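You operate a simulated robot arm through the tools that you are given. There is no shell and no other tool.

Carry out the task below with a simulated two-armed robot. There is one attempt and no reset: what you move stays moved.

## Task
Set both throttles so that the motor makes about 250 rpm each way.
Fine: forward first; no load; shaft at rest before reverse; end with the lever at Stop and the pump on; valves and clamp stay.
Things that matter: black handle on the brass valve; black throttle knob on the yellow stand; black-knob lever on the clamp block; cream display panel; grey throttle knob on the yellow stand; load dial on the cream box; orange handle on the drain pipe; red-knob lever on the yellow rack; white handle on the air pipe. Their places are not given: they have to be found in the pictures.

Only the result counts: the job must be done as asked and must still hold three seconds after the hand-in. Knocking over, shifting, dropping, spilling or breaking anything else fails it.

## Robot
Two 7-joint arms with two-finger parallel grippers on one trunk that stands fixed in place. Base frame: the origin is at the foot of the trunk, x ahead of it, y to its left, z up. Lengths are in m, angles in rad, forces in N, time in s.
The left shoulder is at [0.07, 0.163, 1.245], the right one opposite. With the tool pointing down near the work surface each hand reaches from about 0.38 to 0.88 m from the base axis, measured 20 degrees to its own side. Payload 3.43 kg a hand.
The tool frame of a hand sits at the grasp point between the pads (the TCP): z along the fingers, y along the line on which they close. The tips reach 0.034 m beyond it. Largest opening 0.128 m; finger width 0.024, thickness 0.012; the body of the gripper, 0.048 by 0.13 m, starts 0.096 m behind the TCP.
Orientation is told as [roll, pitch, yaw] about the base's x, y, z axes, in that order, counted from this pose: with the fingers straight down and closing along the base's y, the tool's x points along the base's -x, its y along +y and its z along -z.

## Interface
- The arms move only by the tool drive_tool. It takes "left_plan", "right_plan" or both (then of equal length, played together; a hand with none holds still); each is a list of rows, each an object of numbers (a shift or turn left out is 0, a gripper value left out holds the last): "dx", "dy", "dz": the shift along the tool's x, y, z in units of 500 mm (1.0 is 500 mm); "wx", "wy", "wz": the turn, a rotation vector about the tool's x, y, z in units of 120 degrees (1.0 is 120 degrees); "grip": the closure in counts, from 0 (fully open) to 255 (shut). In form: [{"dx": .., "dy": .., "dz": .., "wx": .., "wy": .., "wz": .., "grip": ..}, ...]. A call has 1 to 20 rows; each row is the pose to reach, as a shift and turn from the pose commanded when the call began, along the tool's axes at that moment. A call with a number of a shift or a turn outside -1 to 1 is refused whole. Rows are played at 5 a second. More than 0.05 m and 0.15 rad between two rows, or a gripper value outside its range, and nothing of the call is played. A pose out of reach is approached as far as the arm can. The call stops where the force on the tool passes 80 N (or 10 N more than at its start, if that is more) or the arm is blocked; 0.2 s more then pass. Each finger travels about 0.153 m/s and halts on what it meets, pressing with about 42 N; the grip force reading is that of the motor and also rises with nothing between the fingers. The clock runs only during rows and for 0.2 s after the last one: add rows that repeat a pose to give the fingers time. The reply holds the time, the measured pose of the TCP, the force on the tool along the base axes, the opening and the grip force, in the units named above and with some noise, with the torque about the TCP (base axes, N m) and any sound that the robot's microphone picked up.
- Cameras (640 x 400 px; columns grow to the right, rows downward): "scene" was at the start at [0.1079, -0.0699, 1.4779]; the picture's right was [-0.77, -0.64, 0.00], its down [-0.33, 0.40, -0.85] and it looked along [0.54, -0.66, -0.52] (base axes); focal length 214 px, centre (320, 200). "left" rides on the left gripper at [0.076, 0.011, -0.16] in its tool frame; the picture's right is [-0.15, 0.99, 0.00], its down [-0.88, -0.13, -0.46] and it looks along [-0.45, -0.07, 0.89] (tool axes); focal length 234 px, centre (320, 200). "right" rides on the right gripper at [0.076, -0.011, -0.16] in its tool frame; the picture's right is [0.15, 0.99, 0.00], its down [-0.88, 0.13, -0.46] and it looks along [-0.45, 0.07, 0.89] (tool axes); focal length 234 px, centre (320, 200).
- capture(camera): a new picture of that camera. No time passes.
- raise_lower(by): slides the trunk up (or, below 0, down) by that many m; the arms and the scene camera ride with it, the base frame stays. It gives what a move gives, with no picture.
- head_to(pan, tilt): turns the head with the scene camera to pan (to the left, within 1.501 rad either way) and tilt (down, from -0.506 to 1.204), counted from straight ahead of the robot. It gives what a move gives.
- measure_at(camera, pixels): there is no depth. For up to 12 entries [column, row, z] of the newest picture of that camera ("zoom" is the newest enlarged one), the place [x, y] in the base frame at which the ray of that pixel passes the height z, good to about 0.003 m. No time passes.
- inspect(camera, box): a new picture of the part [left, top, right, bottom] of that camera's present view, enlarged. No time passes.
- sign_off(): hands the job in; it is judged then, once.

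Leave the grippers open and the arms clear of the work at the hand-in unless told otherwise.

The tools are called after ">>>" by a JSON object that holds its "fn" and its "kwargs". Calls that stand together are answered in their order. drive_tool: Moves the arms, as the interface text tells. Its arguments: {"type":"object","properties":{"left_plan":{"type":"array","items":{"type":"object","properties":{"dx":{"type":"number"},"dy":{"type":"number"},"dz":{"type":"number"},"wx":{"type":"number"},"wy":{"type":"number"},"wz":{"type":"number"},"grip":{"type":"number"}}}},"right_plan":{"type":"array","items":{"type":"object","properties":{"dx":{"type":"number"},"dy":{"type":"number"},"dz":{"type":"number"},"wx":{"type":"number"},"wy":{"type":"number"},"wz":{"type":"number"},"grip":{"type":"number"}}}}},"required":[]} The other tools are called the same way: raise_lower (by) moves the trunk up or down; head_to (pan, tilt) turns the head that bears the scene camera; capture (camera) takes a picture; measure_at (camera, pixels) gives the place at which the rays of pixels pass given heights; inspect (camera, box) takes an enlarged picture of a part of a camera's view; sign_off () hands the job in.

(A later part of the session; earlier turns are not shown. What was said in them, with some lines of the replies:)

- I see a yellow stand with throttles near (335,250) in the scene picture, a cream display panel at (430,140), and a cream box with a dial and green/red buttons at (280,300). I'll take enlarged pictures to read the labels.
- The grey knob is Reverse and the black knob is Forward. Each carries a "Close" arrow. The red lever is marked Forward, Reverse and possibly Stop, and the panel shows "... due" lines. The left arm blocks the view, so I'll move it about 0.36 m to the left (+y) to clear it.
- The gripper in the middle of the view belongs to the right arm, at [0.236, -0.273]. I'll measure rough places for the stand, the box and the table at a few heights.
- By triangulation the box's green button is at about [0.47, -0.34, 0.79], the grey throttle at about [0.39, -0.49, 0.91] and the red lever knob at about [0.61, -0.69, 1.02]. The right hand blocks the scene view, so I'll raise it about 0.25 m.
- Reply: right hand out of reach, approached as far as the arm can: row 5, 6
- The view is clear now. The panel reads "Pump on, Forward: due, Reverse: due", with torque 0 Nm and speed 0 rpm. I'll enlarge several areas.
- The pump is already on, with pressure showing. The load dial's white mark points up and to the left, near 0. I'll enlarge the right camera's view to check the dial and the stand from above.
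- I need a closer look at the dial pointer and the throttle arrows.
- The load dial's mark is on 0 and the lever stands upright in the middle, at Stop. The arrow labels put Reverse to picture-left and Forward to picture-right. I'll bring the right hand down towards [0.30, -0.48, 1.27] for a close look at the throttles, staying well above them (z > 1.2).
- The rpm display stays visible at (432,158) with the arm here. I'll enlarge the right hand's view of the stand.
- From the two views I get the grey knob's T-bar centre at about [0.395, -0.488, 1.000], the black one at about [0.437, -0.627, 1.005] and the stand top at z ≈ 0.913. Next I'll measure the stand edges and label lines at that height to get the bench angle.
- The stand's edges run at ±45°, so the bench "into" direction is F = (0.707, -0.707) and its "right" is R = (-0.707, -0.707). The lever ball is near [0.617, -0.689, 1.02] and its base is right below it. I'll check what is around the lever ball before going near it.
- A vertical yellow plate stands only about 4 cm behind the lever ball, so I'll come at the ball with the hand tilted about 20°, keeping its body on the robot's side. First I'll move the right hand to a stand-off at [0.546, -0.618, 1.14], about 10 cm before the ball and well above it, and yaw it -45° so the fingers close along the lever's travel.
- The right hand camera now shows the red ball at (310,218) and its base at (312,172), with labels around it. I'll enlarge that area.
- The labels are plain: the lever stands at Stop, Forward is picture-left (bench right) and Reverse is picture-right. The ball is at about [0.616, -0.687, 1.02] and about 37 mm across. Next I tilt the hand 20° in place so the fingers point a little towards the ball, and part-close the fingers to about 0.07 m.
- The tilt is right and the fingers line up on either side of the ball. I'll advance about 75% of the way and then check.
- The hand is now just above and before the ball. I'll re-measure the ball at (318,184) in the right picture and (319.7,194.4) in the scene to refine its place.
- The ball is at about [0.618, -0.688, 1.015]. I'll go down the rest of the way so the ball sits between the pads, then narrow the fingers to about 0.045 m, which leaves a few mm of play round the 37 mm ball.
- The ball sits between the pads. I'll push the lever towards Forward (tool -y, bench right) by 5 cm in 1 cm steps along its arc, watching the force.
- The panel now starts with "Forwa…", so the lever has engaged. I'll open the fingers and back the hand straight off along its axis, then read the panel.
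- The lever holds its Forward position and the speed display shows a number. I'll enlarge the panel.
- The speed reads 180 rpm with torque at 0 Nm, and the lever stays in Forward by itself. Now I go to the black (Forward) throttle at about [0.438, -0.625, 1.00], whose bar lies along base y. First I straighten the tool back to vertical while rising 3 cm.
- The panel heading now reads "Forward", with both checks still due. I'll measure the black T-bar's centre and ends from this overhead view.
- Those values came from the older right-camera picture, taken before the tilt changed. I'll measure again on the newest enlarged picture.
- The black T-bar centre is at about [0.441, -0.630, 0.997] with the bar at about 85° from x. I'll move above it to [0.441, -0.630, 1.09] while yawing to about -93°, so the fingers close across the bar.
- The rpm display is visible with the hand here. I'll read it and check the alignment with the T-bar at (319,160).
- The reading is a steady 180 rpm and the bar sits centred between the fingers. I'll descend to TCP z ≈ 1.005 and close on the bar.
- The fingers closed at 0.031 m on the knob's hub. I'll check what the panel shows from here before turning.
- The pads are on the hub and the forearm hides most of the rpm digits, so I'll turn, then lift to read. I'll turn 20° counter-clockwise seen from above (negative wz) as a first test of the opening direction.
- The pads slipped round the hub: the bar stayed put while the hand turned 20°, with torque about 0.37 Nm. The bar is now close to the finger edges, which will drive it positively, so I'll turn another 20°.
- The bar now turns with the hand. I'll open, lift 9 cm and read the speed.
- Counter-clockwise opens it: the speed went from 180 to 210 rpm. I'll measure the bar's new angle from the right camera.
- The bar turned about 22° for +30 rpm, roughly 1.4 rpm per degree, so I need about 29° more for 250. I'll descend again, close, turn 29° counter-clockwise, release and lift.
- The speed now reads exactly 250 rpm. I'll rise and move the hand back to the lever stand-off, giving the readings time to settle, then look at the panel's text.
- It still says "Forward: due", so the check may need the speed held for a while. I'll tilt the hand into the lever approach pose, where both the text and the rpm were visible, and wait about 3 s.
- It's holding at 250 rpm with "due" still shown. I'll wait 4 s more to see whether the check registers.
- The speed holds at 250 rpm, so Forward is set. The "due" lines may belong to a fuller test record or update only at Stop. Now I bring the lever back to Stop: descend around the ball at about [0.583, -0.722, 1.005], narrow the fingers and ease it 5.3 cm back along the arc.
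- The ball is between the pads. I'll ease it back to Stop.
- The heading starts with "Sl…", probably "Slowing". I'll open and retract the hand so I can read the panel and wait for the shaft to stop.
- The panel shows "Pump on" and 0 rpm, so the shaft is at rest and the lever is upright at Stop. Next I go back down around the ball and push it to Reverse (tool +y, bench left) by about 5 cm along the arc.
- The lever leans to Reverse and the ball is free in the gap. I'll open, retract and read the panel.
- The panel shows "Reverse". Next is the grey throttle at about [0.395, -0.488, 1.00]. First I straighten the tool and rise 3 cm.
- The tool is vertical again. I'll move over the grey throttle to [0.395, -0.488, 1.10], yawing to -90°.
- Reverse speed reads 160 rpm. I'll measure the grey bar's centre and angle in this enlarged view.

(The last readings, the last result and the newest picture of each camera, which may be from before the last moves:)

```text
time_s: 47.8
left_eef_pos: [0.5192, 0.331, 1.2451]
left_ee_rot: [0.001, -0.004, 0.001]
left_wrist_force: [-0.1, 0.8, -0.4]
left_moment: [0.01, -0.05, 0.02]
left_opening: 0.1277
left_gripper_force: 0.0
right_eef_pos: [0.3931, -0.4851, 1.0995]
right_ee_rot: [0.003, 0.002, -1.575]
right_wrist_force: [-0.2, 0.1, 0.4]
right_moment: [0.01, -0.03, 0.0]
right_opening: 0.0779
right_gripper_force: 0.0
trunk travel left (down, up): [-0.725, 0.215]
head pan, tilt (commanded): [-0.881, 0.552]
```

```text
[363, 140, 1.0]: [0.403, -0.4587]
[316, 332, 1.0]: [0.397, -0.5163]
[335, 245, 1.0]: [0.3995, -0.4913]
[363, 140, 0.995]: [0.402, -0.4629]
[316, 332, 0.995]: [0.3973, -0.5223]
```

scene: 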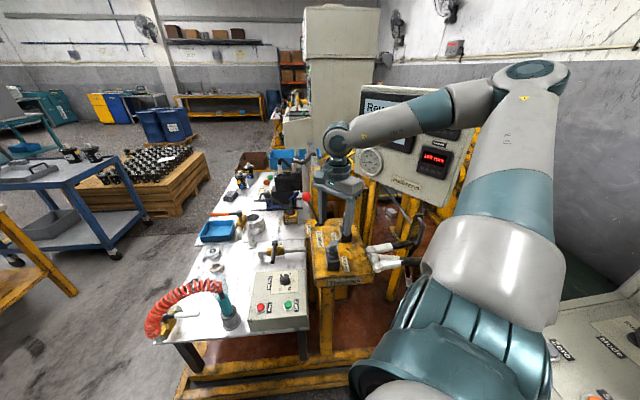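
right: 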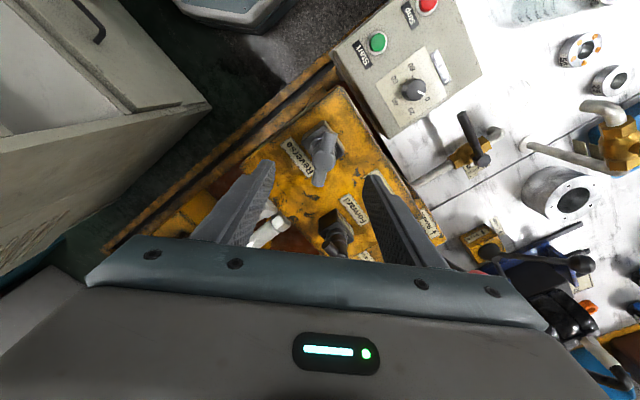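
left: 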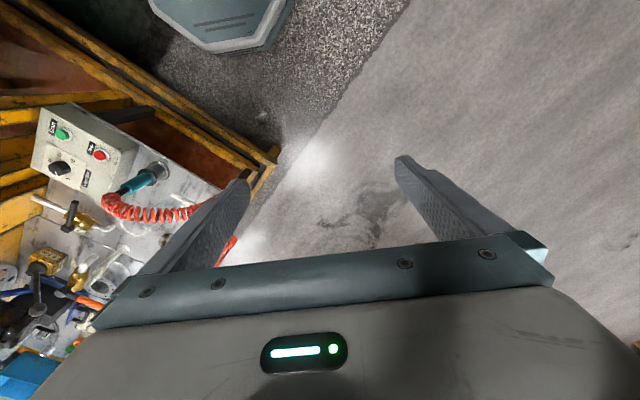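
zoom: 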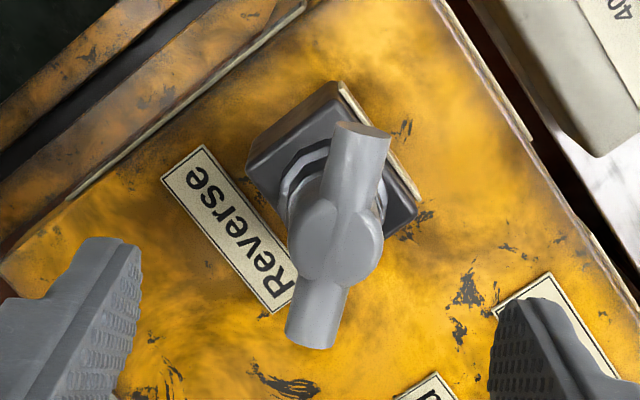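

The grey bar's centre is about [0.398, -0.490] with the bar at 84°. I'll correct 4 mm, descend, close, and turn 42° counter-clockwise. About the first 12° is play, so the knob should turn around 30°. Then I release, lift and read.

>>> {"fn": "drive_tool", "kwargs": {"right_plan": [{"dx": -0.004, "dy": 0.004, "dz": 0.06}, {"dx": -0.008, "dy": 0.008, "dz": 0.12}, {"dx": -0.008, "dy": 0.008, "dz": 0.187}, {"dx": -0.008, "dy": 0.008, "dz": 0.187}, {"dx": -0.008, "dy": 0.008, "dz": 0.187, "grip": 170}, {"dx": -0.008, "dy": 0.008, "dz": 0.187, "grip": 255}, {"dx": -0.008, "dy": 0.008, "dz": 0.187, "grip": 255}, {"dx": -0.008, "dy": 0.008, "dz": 0.187, "wz": -0.05, "grip": 255}, {"dx": -0.008, "dy": 0.008, "dz": 0.187, "wz": -0.1, "grip": 255}, {"dx": -0.008, "dy": 0.008, "dz": 0.187, "wz": -0.15, "grip": 255}, {"dx": -0.008, "dy": 0.008, "dz": 0.187, "wz": -0.2, "grip": 255}, {"dx": -0.008, "dy": 0.008, "dz": 0.187, "wz": -0.25, "grip": 255}, {"dx": -0.008, "dy": 0.008, "dz": 0.187, "wz": -0.3, "grip": 255}, {"dx": -0.008, "dy": 0.008, "dz": 0.187, "wz": -0.35, "grip": 255}, {"dx": -0.008, "dy": 0.008, "dz": 0.187, "wz": -0.35, "grip": 255}, {"dx": -0.008, "dy": 0.008, "dz": 0.187, "wz": -0.35, "grip": 150}, {"dx": -0.008, "dy": 0.008, "dz": 0.187, "wz": -0.35, "grip": 100}, {"dx": -0.008, "dy": 0.008, "dz": 0.12, "wz": -0.35, "grip": 100}, {"dx": -0.008, "dy": 0.008, "dz": 0.06, "wz": -0.35, "grip": 100}, {"dx": -0.008, "dy": 0.008, "dz": 0.0, "wz": -0.35, "grip": 100}]}}

>>> {"fn": "inspect", "kwargs": {"camera": "scene", "box": [350, 80, 490, 210]}}

>>> {"fn": "inspect", "kwargs": {"camera": "right", "box": [270, 100, 370, 200]}}

```text
time_s: 52.0
left_eef_pos: [0.5191, 0.3321, 1.2443]
left_ee_rot: [0.0, -0.003, 0.001]
left_wrist_force: [-0.6, 0.9, 0.6]
left_moment: [0.0, -0.05, 0.0]
left_opening: 0.1279
left_gripper_force: 0.1
right_eef_pos: [0.3959, -0.4891, 1.1019]
right_ee_rot: [0.003, 0.001, -0.84]
right_wrist_force: [0.1, 0.2, -0.8]
right_moment: [0.0, 0.0, -0.02]
right_opening: 0.0778
right_gripper_force: 0.0
trunk travel left (down, up): [-0.725, 0.215]
head pan, tilt (commanded): [-0.881, 0.552]
```

```text
3.08 times, centred on (420, 145) of scene
```

zoom: 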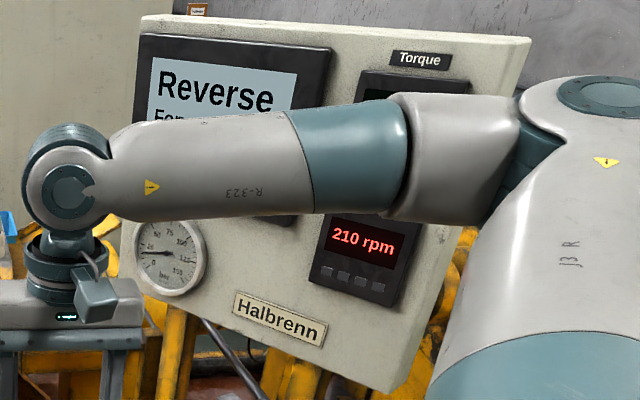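

```text
4.00 times, centred on (320, 150) of right
```

zoom: 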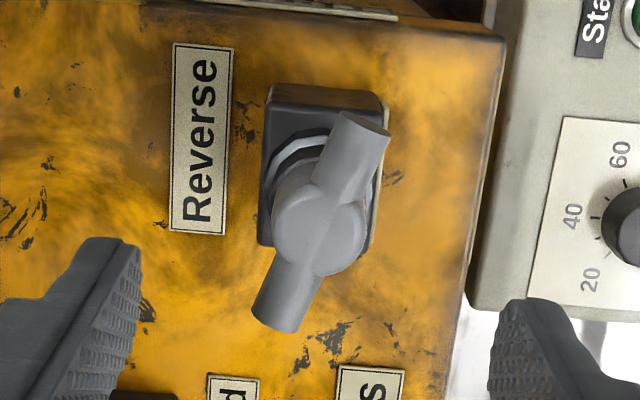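

The speed went from 160 to 210 rpm. I'll measure the bar angle to judge how far it turned.

>>> {"fn": "measure_at", "kwargs": {"camera": "zoom", "pixels": [[365, 128, 1.0], [276, 315, 1.0], [320, 225, 1.0]]}}

```text
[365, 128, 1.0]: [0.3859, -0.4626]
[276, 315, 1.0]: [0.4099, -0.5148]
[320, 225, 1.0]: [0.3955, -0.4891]
```

The bar turned about 31° for +50 rpm, roughly 1.6 rpm per degree, so about 24.5° more is needed. Same sequence again.

>>> {"fn": "drive_tool", "kwargs": {"right_plan": [{"dz": 0.06}, {"dz": 0.12}, {"dz": 0.187}, {"dz": 0.187}, {"dz": 0.187, "grip": 170}, {"dz": 0.187, "grip": 255}, {"dz": 0.187, "grip": 255}, {"dz": 0.187, "wz": -0.05, "grip": 255}, {"dz": 0.187, "wz": -0.1, "grip": 255}, {"dz": 0.187, "wz": -0.15, "grip": 255}, {"dz": 0.187, "wz": -0.203, "grip": 255}, {"dz": 0.187, "wz": -0.203, "grip": 255}, {"dz": 0.187, "wz": -0.203, "grip": 150}, {"dz": 0.187, "wz": -0.203, "grip": 100}, {"dz": 0.12, "wz": -0.203, "grip": 100}, {"dz": 0.06, "wz": -0.203, "grip": 100}, {"wz": -0.203, "grip": 100}, {"wz": -0.203, "grip": 100}, {"wz": -0.203, "grip": 100}, {"wz": -0.203, "grip": 100}]}}

>>> {"fn": "inspect", "kwargs": {"camera": "scene", "box": [350, 80, 490, 210]}}

>>> {"fn": "inspect", "kwargs": {"camera": "right", "box": [270, 100, 370, 200]}}

```text
time_s: 56.2
left_eef_pos: [0.5203, 0.332, 1.2435]
left_ee_rot: [-0.001, -0.001, -0.001]
left_wrist_force: [-0.3, 0.3, 0.1]
left_moment: [0.0, 0.01, -0.01]
left_opening: 0.128
left_gripper_force: 0.2
right_eef_pos: [0.3978, -0.4873, 1.0991]
right_ee_rot: [0.002, 0.001, -0.415]
right_wrist_force: [0.2, 0.0, -0.4]
right_moment: [0.01, -0.01, -0.01]
right_opening: 0.0778
right_gripper_force: 0.0
trunk travel left (down, up): [-0.725, 0.215]
head pan, tilt (commanded): [-0.881, 0.552]
```

```text
3.08 times, centred on (420, 145) of scene
```

zoom: 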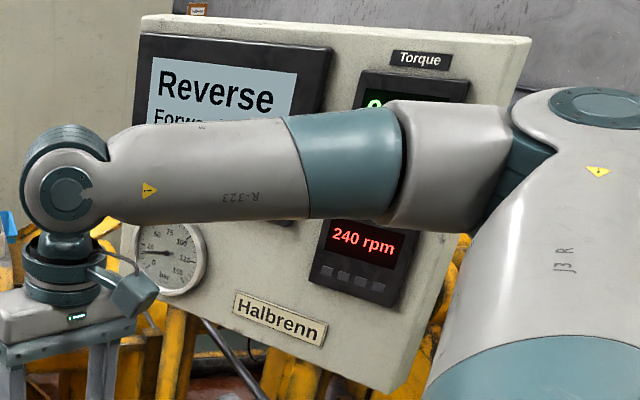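

```text
4.00 times, centred on (320, 150) of right
```

zoom: 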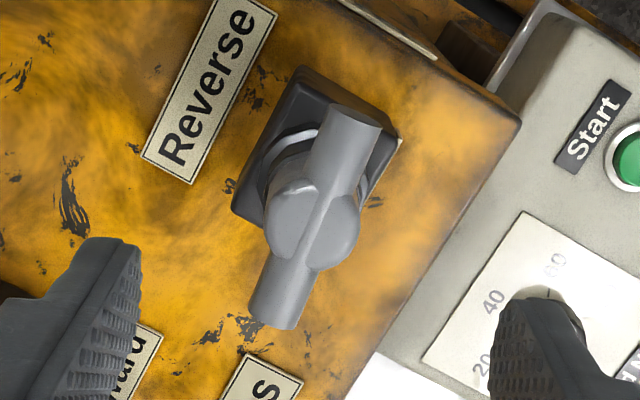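

>>> {"fn": "measure_at", "kwargs": {"camera": "zoom", "pixels": [[360, 120, 1.0], [274, 312, 1.0], [312, 222, 1.0]]}}

>>> {"fn": "capture", "kwargs": {"camera": "right"}}

>>> {"fn": "capture", "kwargs": {"camera": "scene"}}

```text
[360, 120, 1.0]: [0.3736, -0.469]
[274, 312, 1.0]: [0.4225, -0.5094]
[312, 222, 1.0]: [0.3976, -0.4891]
```

```text
taken
```

right: 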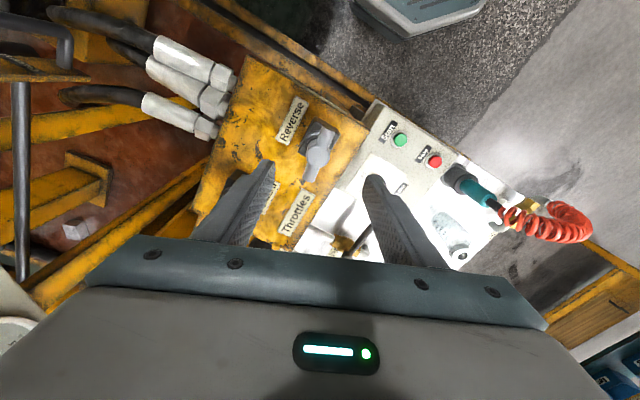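

```text
taken
```

scene: 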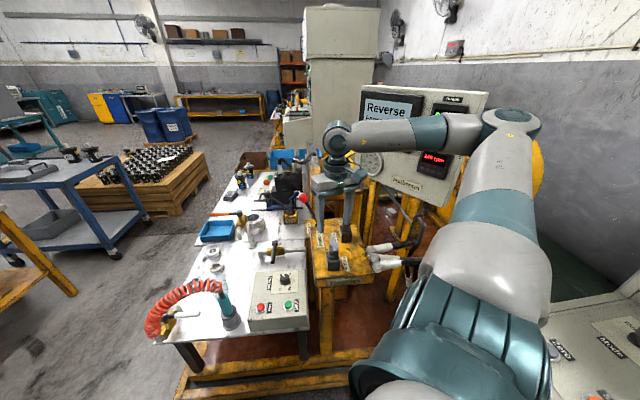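

The bar turned about 26° and the speed reads 240 rpm. From the rounded readings I put the true value at 241–244, so I'll add about 6° more counter-clockwise.

>>> {"fn": "drive_tool", "kwargs": {"right_plan": [{"dz": 0.06}, {"dz": 0.12}, {"dz": 0.187}, {"dz": 0.187}, {"dz": 0.187, "grip": 170}, {"dz": 0.187, "grip": 255}, {"dz": 0.187, "grip": 255}, {"dz": 0.187, "wz": -0.025, "grip": 255}, {"dz": 0.187, "wz": -0.05, "grip": 255}, {"dz": 0.187, "wz": -0.05, "grip": 255}, {"dz": 0.187, "wz": -0.05, "grip": 255}, {"dz": 0.187, "wz": -0.05, "grip": 150}, {"dz": 0.187, "wz": -0.05, "grip": 100}, {"dz": 0.12, "wz": -0.05, "grip": 100}, {"dz": 0.06, "wz": -0.05, "grip": 100}, {"wz": -0.05, "grip": 100}, {"wz": -0.05, "grip": 100}, {"wz": -0.05, "grip": 100}, {"wz": -0.05, "grip": 100}, {"wz": -0.05, "grip": 100}]}}

>>> {"fn": "inspect", "kwargs": {"camera": "scene", "box": [350, 80, 490, 210]}}

>>> {"fn": "inspect", "kwargs": {"camera": "right", "box": [270, 100, 370, 200]}}

```text
time_s: 60.4
left_eef_pos: [0.5193, 0.3317, 1.2444]
left_ee_rot: [0.0, -0.001, 0.0]
left_wrist_force: [-0.9, 0.1, 1.3]
left_moment: [0.0, -0.02, -0.01]
left_opening: 0.1279
left_gripper_force: 0.1
right_eef_pos: [0.3977, -0.489, 1.1025]
right_ee_rot: [0.003, 0.001, -0.308]
right_wrist_force: [0.7, 0.7, -0.1]
right_moment: [0.02, -0.01, -0.03]
right_opening: 0.0777
right_gripper_force: 0.0
trunk travel left (down, up): [-0.725, 0.215]
head pan, tilt (commanded): [-0.881, 0.552]
```

```text
3.08 times, centred on (420, 145) of scene
```

zoom: 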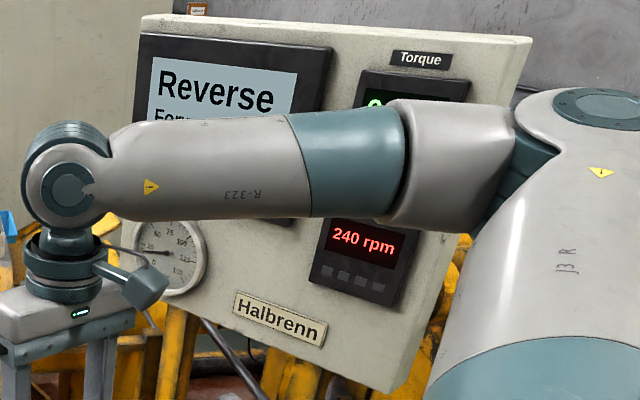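

```text
4.00 times, centred on (320, 150) of right
```

zoom: 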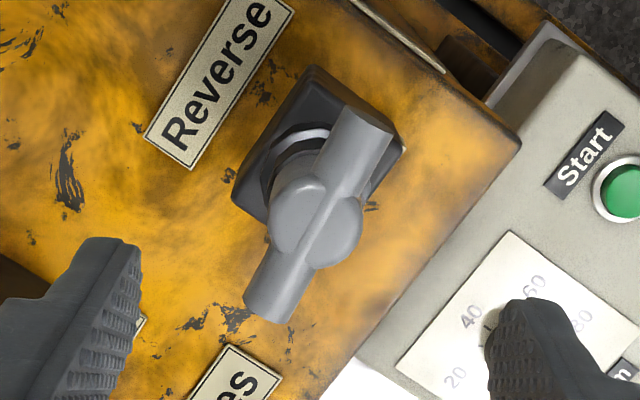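

It still reads 240. I'll measure the bar again to see whether it moved.

>>> {"fn": "measure_at", "kwargs": {"camera": "zoom", "pixels": [[366, 122, 1.0], [268, 305, 1.0], [316, 222, 1.0]]}}

```text
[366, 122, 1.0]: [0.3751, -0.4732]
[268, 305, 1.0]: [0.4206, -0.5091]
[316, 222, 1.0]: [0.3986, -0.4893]
```

The bar moved only about 1°, because the play had to be taken up first. The fingers are now in contact, so I'll repeat with 5.5°.

>>> {"fn": "drive_tool", "kwargs": {"right_plan": [{"dz": 0.06}, {"dz": 0.12}, {"dz": 0.187}, {"dz": 0.187}, {"dz": 0.187, "grip": 170}, {"dz": 0.187, "grip": 255}, {"dz": 0.187, "grip": 255}, {"dz": 0.187, "wz": -0.023, "grip": 255}, {"dz": 0.187, "wz": -0.046, "grip": 255}, {"dz": 0.187, "wz": -0.046, "grip": 255}, {"dz": 0.187, "wz": -0.046, "grip": 255}, {"dz": 0.187, "wz": -0.046, "grip": 150}, {"dz": 0.187, "wz": -0.046, "grip": 100}, {"dz": 0.12, "wz": -0.046, "grip": 100}, {"dz": 0.06, "wz": -0.046, "grip": 100}, {"wz": -0.046, "grip": 100}, {"wz": -0.046, "grip": 100}, {"wz": -0.046, "grip": 100}, {"wz": -0.046, "grip": 100}, {"wz": -0.046, "grip": 100}]}}

>>> {"fn": "inspect", "kwargs": {"camera": "scene", "box": [350, 80, 490, 210]}}

>>> {"fn": "inspect", "kwargs": {"camera": "right", "box": [270, 100, 370, 200]}}

```text
time_s: 64.6
left_eef_pos: [0.5211, 0.3308, 1.245]
left_ee_rot: [-0.001, -0.002, 0.0]
left_wrist_force: [-0.6, -0.3, -0.4]
left_moment: [-0.02, -0.02, -0.01]
left_opening: 0.1281
left_gripper_force: 0.0
right_eef_pos: [0.3955, -0.4868, 1.101]
right_ee_rot: [0.002, -0.001, -0.213]
right_wrist_force: [1.0, 0.1, -0.3]
right_moment: [-0.02, 0.02, 0.03]
right_opening: 0.0778
right_gripper_force: 0.0
trunk travel left (down, up): [-0.725, 0.215]
head pan, tilt (commanded): [-0.881, 0.552]
```

```text
3.08 times, centred on (420, 145) of scene
```

zoom: 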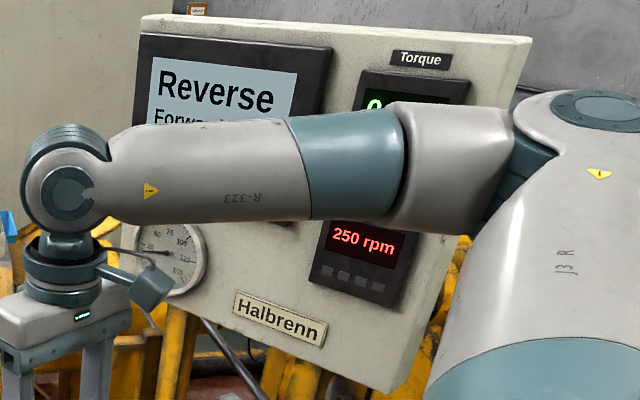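

```text
4.00 times, centred on (320, 150) of right
```

zoom: 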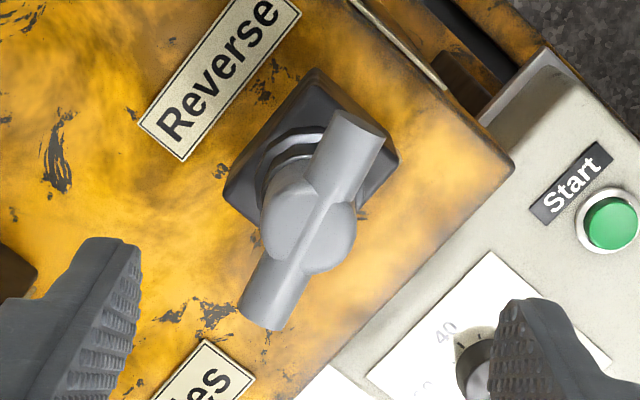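

The Reverse speed now reads 250 rpm. I'll rise and move back to the lever stand-off at [0.620, -0.615, 1.18], yaw -45°, then check the panel once more.

>>> {"fn": "drive_tool", "kwargs": {"right_plan": [{"dx": -0.05, "dy": -0.016, "dz": -0.04, "wz": 0.034}, {"dx": -0.11, "dy": -0.034, "dz": -0.075, "wz": 0.069}, {"dx": -0.175, "dy": -0.055, "dz": -0.1, "wz": 0.103}, {"dx": -0.24, "dy": -0.075, "dz": -0.125, "wz": 0.137}, {"dx": -0.305, "dy": -0.0955, "dz": -0.14, "wz": 0.171}, {"dx": -0.37, "dy": -0.116, "dz": -0.15, "wz": 0.206}, {"dx": -0.43, "dy": -0.135, "dz": -0.157, "wz": 0.24}, {"dx": -0.4905, "dy": -0.1536, "dz": -0.161, "wz": 0.274}, {"dx": -0.4905, "dy": -0.1536, "dz": -0.161, "wz": 0.274}]}}

>>> {"fn": "inspect", "kwargs": {"camera": "scene", "box": [350, 80, 490, 210]}}

>>> {"fn": "capture", "kwargs": {"camera": "right"}}

```text
time_s: 66.6
left_eef_pos: [0.5192, 0.3305, 1.2446]
left_ee_rot: [0.0, -0.003, 0.001]
left_wrist_force: [0.1, 0.2, 0.4]
left_moment: [0.01, -0.01, -0.03]
left_opening: 0.1278
left_gripper_force: 0.1
right_eef_pos: [0.6221, -0.6154, 1.1808]
right_ee_rot: [0.003, -0.002, -0.788]
right_wrist_force: [-0.2, 0.0, 0.4]
right_moment: [0.0, -0.05, -0.01]
right_opening: 0.0779
right_gripper_force: 0.1
trunk travel left (down, up): [-0.725, 0.215]
head pan, tilt (commanded): [-0.881, 0.552]
```

```text
3.08 times, centred on (420, 145) of scene
```

zoom: 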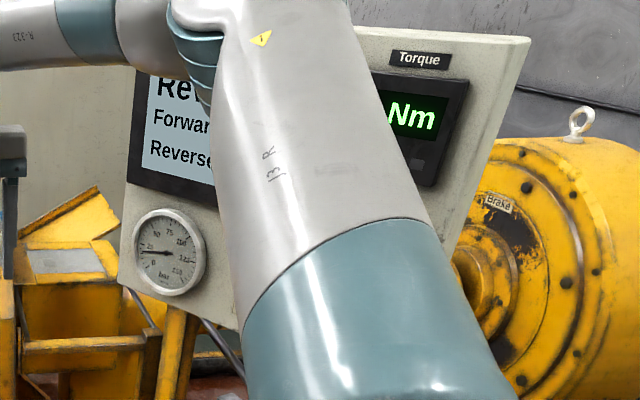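

```text
taken
```

right: 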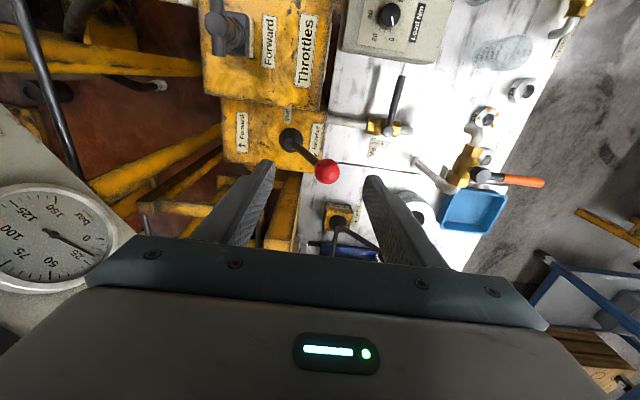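

I'm at the stand-off. I'll tilt back into the approach pose as before.

>>> {"fn": "drive_tool", "kwargs": {"right_plan": [{"wy": -0.055, "dz": 0.02}, {"wy": -0.11, "dz": 0.04}, {"wy": -0.1667, "dz": 0.06}, {"wy": -0.1667, "dz": 0.06}]}}

>>> {"fn": "inspect", "kwargs": {"camera": "scene", "box": [350, 80, 490, 210]}}

>>> {"fn": "capture", "kwargs": {"camera": "right"}}

```text
time_s: 67.6
left_eef_pos: [0.5196, 0.3311, 1.2433]
left_ee_rot: [-0.001, -0.002, 0.0]
left_wrist_force: [0.3, -0.4, 0.3]
left_moment: [0.0, 0.01, -0.03]
left_opening: 0.1282
left_gripper_force: 0.0
right_eef_pos: [0.6219, -0.6143, 1.1499]
right_ee_rot: [0.001, -0.35, -0.789]
right_wrist_force: [-0.1, 0.5, -0.3]
right_moment: [0.02, 0.02, 0.0]
right_opening: 0.0778
right_gripper_force: 0.1
trunk travel left (down, up): [-0.725, 0.215]
head pan, tilt (commanded): [-0.881, 0.552]
```

```text
3.08 times, centred on (420, 145) of scene
```

zoom: 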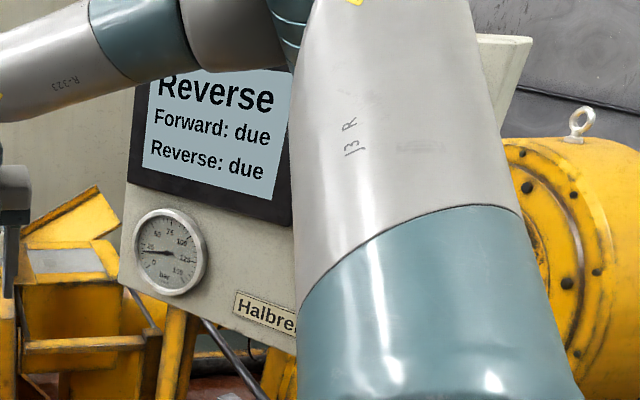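

```text
taken
```

right: 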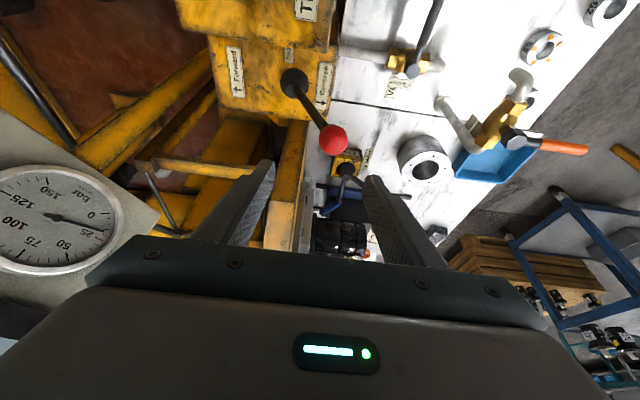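

The ball has settled a little further into Reverse, at (333,140). I'll measure it so the fingers go down centred.

>>> {"fn": "measure_at", "kwargs": {"camera": "right", "pixels": [[333, 140, 1.0], [333, 140, 1.005], [333, 140, 1.01]]}}

>>> {"fn": "inspect", "kwargs": {"camera": "scene", "box": [270, 160, 370, 240]}}

```text
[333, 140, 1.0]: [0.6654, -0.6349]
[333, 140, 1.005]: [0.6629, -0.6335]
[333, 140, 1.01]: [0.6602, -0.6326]
```

```text
5.00 times, centred on (320, 200) of scene
```

zoom: 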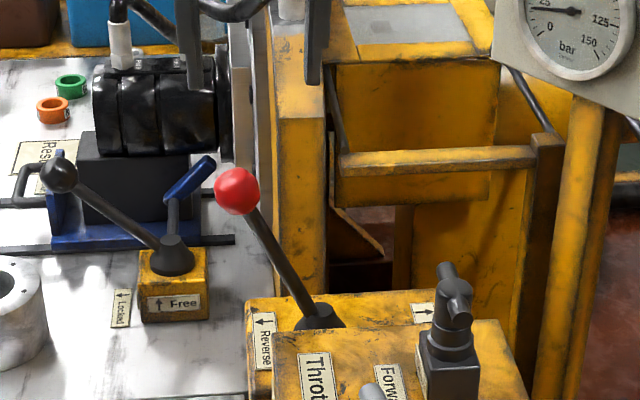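

The lever settles at about 25° in Reverse, with the ball near [0.665, -0.636, 1.003]. I'll shift 13 mm to bench-left to centre on it, descend and narrow the fingers.

>>> {"fn": "drive_tool", "kwargs": {"right_plan": [{"dy": 0.026, "dz": 0.03, "dx": 0.001}, {"dy": 0.026, "dz": 0.1, "dx": 0.002}, {"dy": 0.026, "dz": 0.17, "dx": 0.004}, {"dy": 0.026, "dz": 0.24, "dx": 0.005}, {"dy": 0.026, "dz": 0.305, "dx": 0.006}, {"dy": 0.026, "dz": 0.305, "dx": 0.006, "grip": 130}, {"dy": 0.026, "dz": 0.305, "dx": 0.006, "grip": 160}, {"dy": 0.026, "dz": 0.305, "dx": 0.006, "grip": 160}]}}

>>> {"fn": "capture", "kwargs": {"camera": "right"}}

```text
time_s: 69.4
left_eef_pos: [0.5205, 0.3313, 1.2425]
left_ee_rot: [0.002, -0.002, 0.001]
left_wrist_force: [0.7, -0.2, 0.1]
left_moment: [0.0, 0.01, 0.01]
left_opening: 0.1282
left_gripper_force: 0.1
right_eef_pos: [0.6671, -0.6406, 1.0062]
right_ee_rot: [0.001, -0.351, -0.785]
right_wrist_force: [1.9, -0.1, -2.0]
right_moment: [0.01, 0.0, -0.03]
right_opening: 0.048
right_gripper_force: 0.4
trunk travel left (down, up): [-0.725, 0.215]
head pan, tilt (commanded): [-0.881, 0.552]
```

```text
taken
```

right: 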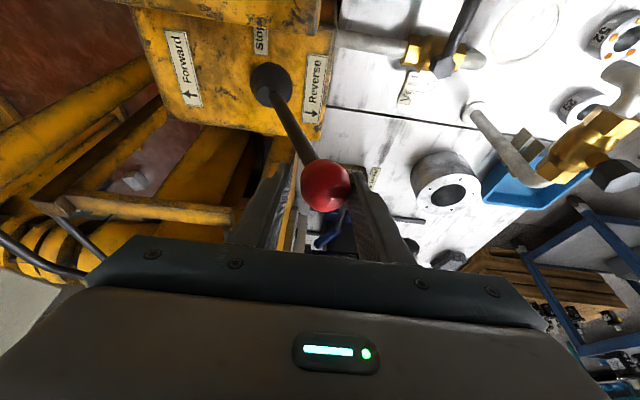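

The ball is between the pads. I'll ease the lever back towards Stop, about 7 cm along its arc.

>>> {"fn": "drive_tool", "kwargs": {"right_plan": [{"dy": -0.028, "dz": -0.01, "dx": -0.0036}, {"dy": -0.058, "dz": -0.018, "dx": -0.0066}, {"dy": -0.088, "dz": -0.0235, "dx": -0.0086}, {"dy": -0.116, "dz": -0.0263, "dx": -0.0096}, {"dy": -0.134, "dz": -0.027, "dx": -0.0098}, {"dy": -0.143, "dz": -0.027, "dx": -0.0098}, {"dy": -0.143, "dz": -0.027, "dx": -0.0098}]}}

>>> {"fn": "capture", "kwargs": {"camera": "right"}}

>>> {"fn": "capture", "kwargs": {"camera": "scene"}}

```text
time_s: 71.0
left_eef_pos: [0.5206, 0.3322, 1.2441]
left_ee_rot: [0.0, -0.001, -0.002]
left_wrist_force: [0.5, -0.1, 0.3]
left_moment: [-0.02, -0.01, -0.01]
left_opening: 0.1277
left_gripper_force: 0.0
right_eef_pos: [0.6142, -0.6908, 1.0205]
right_ee_rot: [0.003, -0.348, -0.787]
right_wrist_force: [0.3, 1.2, -0.3]
right_moment: [0.01, -0.03, -0.01]
right_opening: 0.0489
right_gripper_force: 0.7
trunk travel left (down, up): [-0.725, 0.215]
head pan, tilt (commanded): [-0.881, 0.552]
```

```text
taken
```

right: 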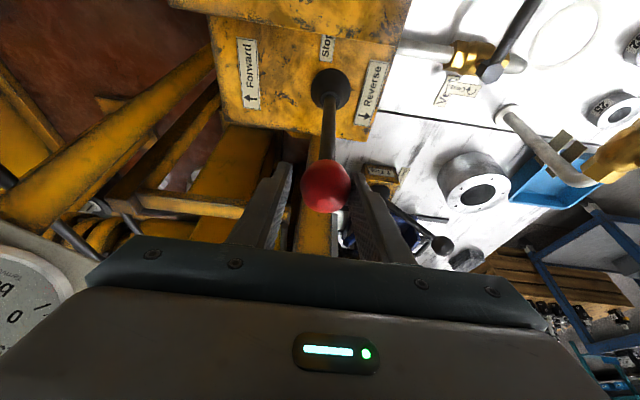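

```text
taken
```

scene: 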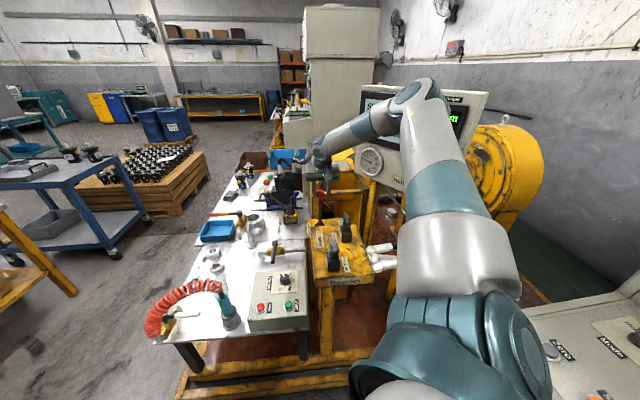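

The lever is upright again with the ball at about r ≈ 0.048, matching Stop. I'll open the fingers, retract and check the panel and lever.

>>> {"fn": "drive_tool", "kwargs": {"right_plan": [{"grip": 120}, {"grip": 100}, {"dz": -0.07, "grip": 100}, {"dz": -0.15, "grip": 100}, {"dz": -0.23, "grip": 100}, {"dz": -0.3, "grip": 100}, {"dz": -0.3, "grip": 100}, {"dz": -0.3, "grip": 100}]}}

>>> {"fn": "inspect", "kwargs": {"camera": "scene", "box": [350, 80, 490, 210]}}

>>> {"fn": "capture", "kwargs": {"camera": "right"}}

>>> {"fn": "inspect", "kwargs": {"camera": "scene", "box": [270, 160, 370, 240]}}

```text
time_s: 72.8
left_eef_pos: [0.5211, 0.3317, 1.2438]
left_ee_rot: [0.001, -0.001, 0.0]
left_wrist_force: [-0.2, -0.5, -0.2]
left_moment: [-0.02, 0.02, 0.0]
left_opening: 0.1282
left_gripper_force: 0.0
right_eef_pos: [0.5773, -0.6528, 1.1637]
right_ee_rot: [0.002, -0.351, -0.787]
right_wrist_force: [0.3, 0.3, -0.1]
right_moment: [0.03, 0.01, -0.01]
right_opening: 0.0777
right_gripper_force: 0.1
trunk travel left (down, up): [-0.725, 0.215]
head pan, tilt (commanded): [-0.881, 0.552]
```

```text
3.08 times, centred on (420, 145) of scene
```

zoom: 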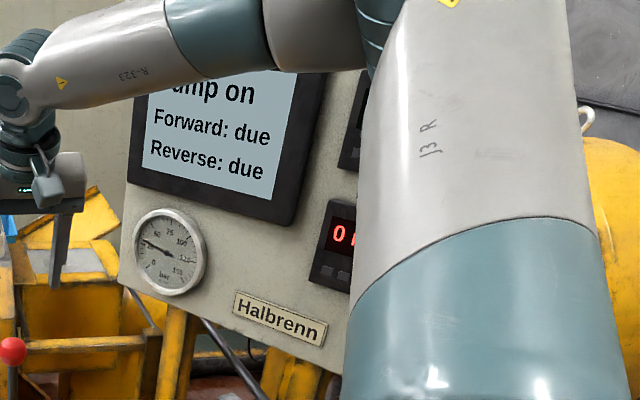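

```text
taken
```

right: 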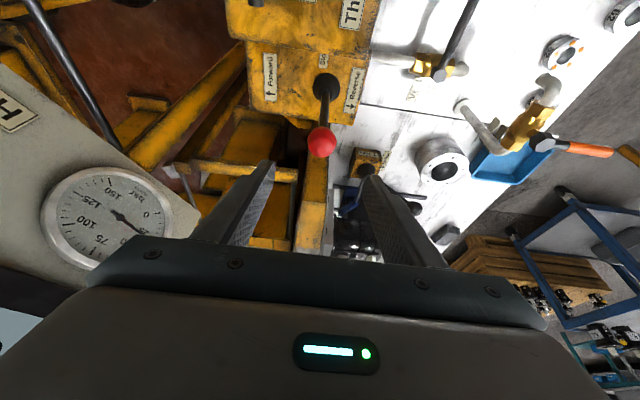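

```text
5.00 times, centred on (320, 200) of scene
```

zoom: 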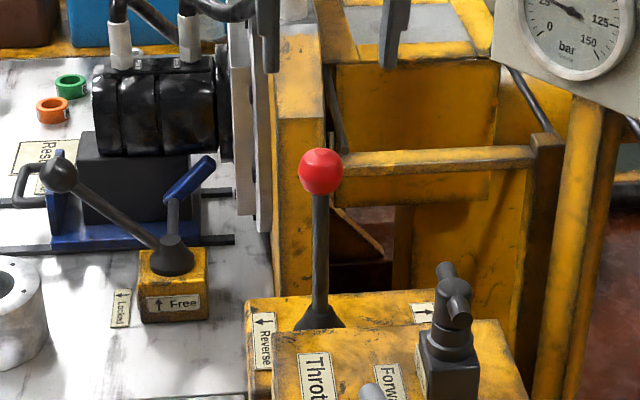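

The panel shows "Pump on" and 0 rpm, and the lever is upright at Stop. Now I withdraw the right arm: straighten the tool while rising, and open the gripper.

>>> {"fn": "drive_tool", "kwargs": {"right_plan": [{"wy": 0.055, "dx": -0.007, "dz": -0.019, "grip": 60}, {"wy": 0.11, "dx": -0.014, "dz": -0.038, "grip": 0}, {"wy": 0.1667, "dx": -0.0205, "dz": -0.0564, "grip": 0}, {"wy": 0.1667, "dx": -0.0205, "dz": -0.0564, "grip": 0}]}}

>>> {"fn": "drive_tool", "kwargs": {"right_plan": [{"dx": 0.0715, "dy": -0.0156, "dz": -0.014, "wz": -0.0417}, {"dx": 0.143, "dy": -0.0313, "dz": -0.028, "wz": -0.0833}, {"dx": 0.2145, "dy": -0.047, "dz": -0.042, "wz": -0.125}, {"dx": 0.286, "dy": -0.0625, "dz": -0.056, "wz": -0.1667}, {"dx": 0.3575, "dy": -0.078, "dz": -0.07, "wz": -0.2083}, {"dx": 0.429, "dy": -0.094, "dz": -0.084, "wz": -0.25}, {"dx": 0.5005, "dy": -0.1094, "dz": -0.098, "wz": -0.2917}, {"dx": 0.572, "dy": -0.125, "dz": -0.112, "wz": -0.3333}, {"dx": 0.6436, "dy": -0.1407, "dz": -0.126, "wz": -0.375}]}}

>>> {"fn": "capture", "kwargs": {"camera": "scene"}}

>>> {"fn": "capture", "kwargs": {"camera": "right"}}

```text
time_s: 73.8
left_eef_pos: [0.5198, 0.3303, 1.2432]
left_ee_rot: [-0.001, -0.001, 0.001]
left_wrist_force: [-0.3, 0.6, 0.1]
left_moment: [-0.02, -0.02, 0.01]
left_opening: 0.1281
left_gripper_force: 0.1
right_eef_pos: [0.5779, -0.6549, 1.1935]
right_ee_rot: [0.0, 0.0, -0.787]
right_wrist_force: [-0.2, 0.3, -0.2]
right_moment: [0.0, 0.0, 0.03]
right_opening: 0.1281
right_gripper_force: 0.1
trunk travel left (down, up): [-0.725, 0.215]
head pan, tilt (commanded): [-0.881, 0.552]
```

```text
time_s: 75.8
left_eef_pos: [0.5199, 0.3311, 1.244]
left_ee_rot: [0.001, -0.002, 0.001]
left_wrist_force: [-0.2, -0.8, -0.3]
left_moment: [0.01, -0.01, 0.01]
left_opening: 0.128
left_gripper_force: 0.1
right_eef_pos: [0.2984, -0.4744, 1.2565]
right_ee_rot: [0.0, -0.001, 0.001]
right_wrist_force: [0.3, 0.0, 0.6]
right_moment: [-0.04, -0.03, -0.02]
right_opening: 0.1282
right_gripper_force: 0.0
trunk travel left (down, up): [-0.725, 0.215]
head pan, tilt (commanded): [-0.881, 0.552]
```

```text
taken
```

scene: 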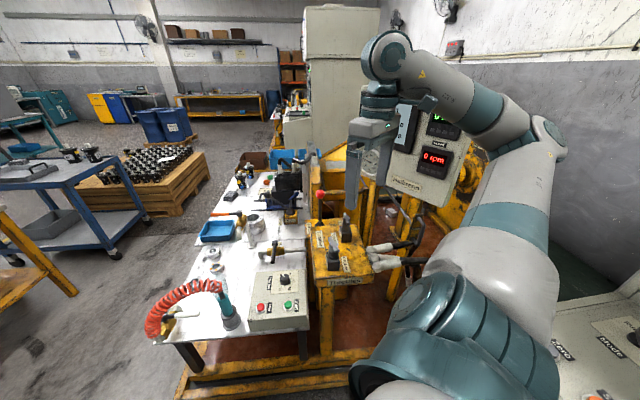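

```text
taken
```

right: 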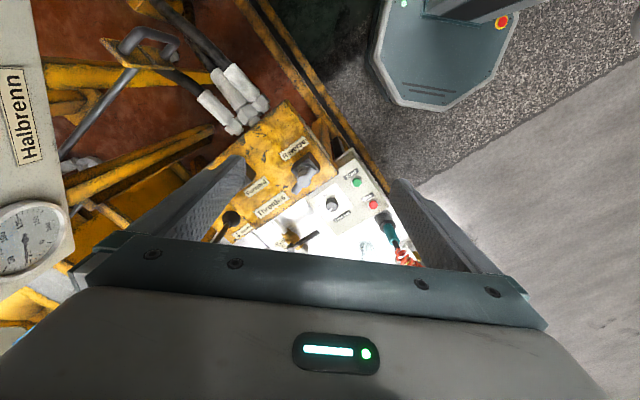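

The arm is clear of the work. I'll move the hand back to its high resting place for an unobstructed final check of everything.

>>> {"fn": "drive_tool", "kwargs": {"right_plan": [{"dx": 0.014, "dy": 0.051, "dz": -0.0625}, {"dx": 0.028, "dy": 0.1025, "dz": -0.125}, {"dx": 0.043, "dy": 0.154, "dz": -0.1875}, {"dx": 0.057, "dy": 0.205, "dz": -0.25}, {"dx": 0.071, "dy": 0.256, "dz": -0.3125}, {"dx": 0.085, "dy": 0.3075, "dz": -0.375}, {"dx": 0.1, "dy": 0.359, "dz": -0.4375}, {"dx": 0.114, "dy": 0.41, "dz": -0.5}]}}

>>> {"fn": "capture", "kwargs": {"camera": "scene"}}

>>> {"fn": "inspect", "kwargs": {"camera": "scene", "box": [350, 80, 490, 210]}}

>>> {"fn": "inspect", "kwargs": {"camera": "scene", "box": [190, 150, 400, 330]}}

>>> {"fn": "inspect", "kwargs": {"camera": "right", "box": [150, 80, 330, 220]}}

```text
time_s: 77.6
left_eef_pos: [0.5209, 0.3336, 1.2444]
left_ee_rot: [-0.003, -0.001, -0.001]
left_wrist_force: [-0.6, 0.7, -0.9]
left_moment: [-0.06, 0.02, 0.0]
left_opening: 0.1279
left_gripper_force: 0.1
right_eef_pos: [0.2431, -0.2674, 1.5059]
right_ee_rot: [0.0, -0.001, -0.002]
right_wrist_force: [-0.1, 0.8, 0.2]
right_moment: [-0.08, 0.0, 0.03]
right_opening: 0.1283
right_gripper_force: 0.1
trunk travel left (down, up): [-0.725, 0.215]
head pan, tilt (commanded): [-0.881, 0.552]
```

```text
taken
```

scene: 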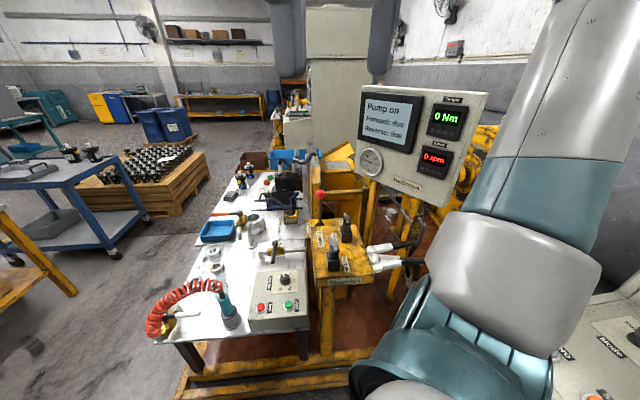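

```text
3.08 times, centred on (420, 145) of scene
```

zoom: 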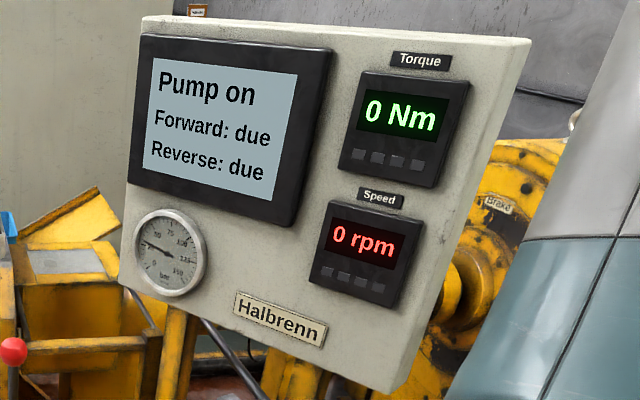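

```text
2.22 times, centred on (295, 240) of scene
```

zoom: 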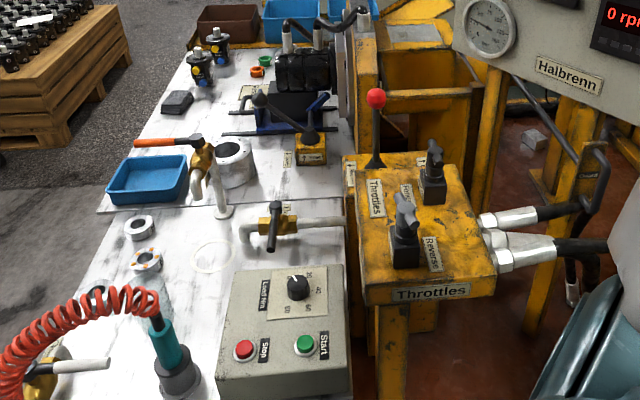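

```text
2.86 times, centred on (240, 150) of right
```

zoom: 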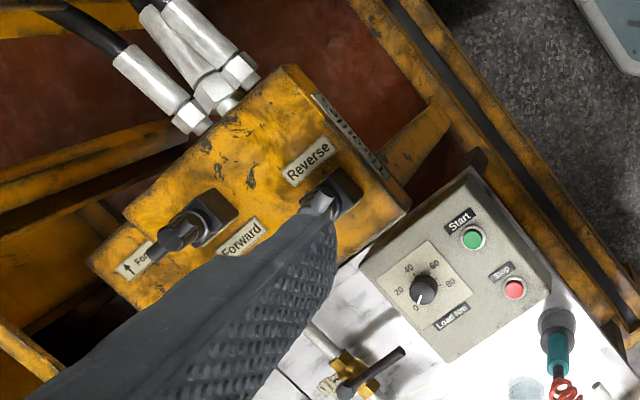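

Final state:
- **Panel:** it reads "Pump on", 0 Nm and 0 rpm.
- **Controls:** the lever is upright at Stop and the load dial is at 0. Both throttles stay where they gave 250 rpm in each direction.
- **Untouched:** the valves and clamp are as they were at the start.
- **Arms:** both grippers are open and clear of the work.

The panel's "Forward: due / Reverse: due" lines never changed, although the motor held 250 rpm both ways. I take them to belong to a separate test record, so I'm handing the job in.

>>> {"fn": "sign_off", "kwargs": {}}

```text
The job is handed in.
```

I set both throttles so the motor showed 250 rpm in each direction, and I've handed the job in. The speed display moves in steps of 10 rpm, so the true speeds should be within about 5 rpm of that.

| | Before | After |
|---|---|---|
| Forward (black knob) | 180 rpm | 250 rpm |
| Reverse (grey knob) | 160 rpm | 250 rpm |

- **Order:** I set forward first with the load dial at 0. The shaft was at 0 rpm before I moved the lever to Reverse.
- **How long it held:** forward stayed at 250 rpm for about 10 s. I read reverse about 2 s after the last turn of its knob and couldn't see the display after that, because the arm was in the way.
- **End state:** the lever is at Stop and the pump is on. I didn't touch the valves or the clamp. Both grippers are open and clear of the work.

The panel still reads "Forward: due" and "Reverse: due". Those lines never changed during either run; I took them to be a separate test record, but I couldn't confirm that.
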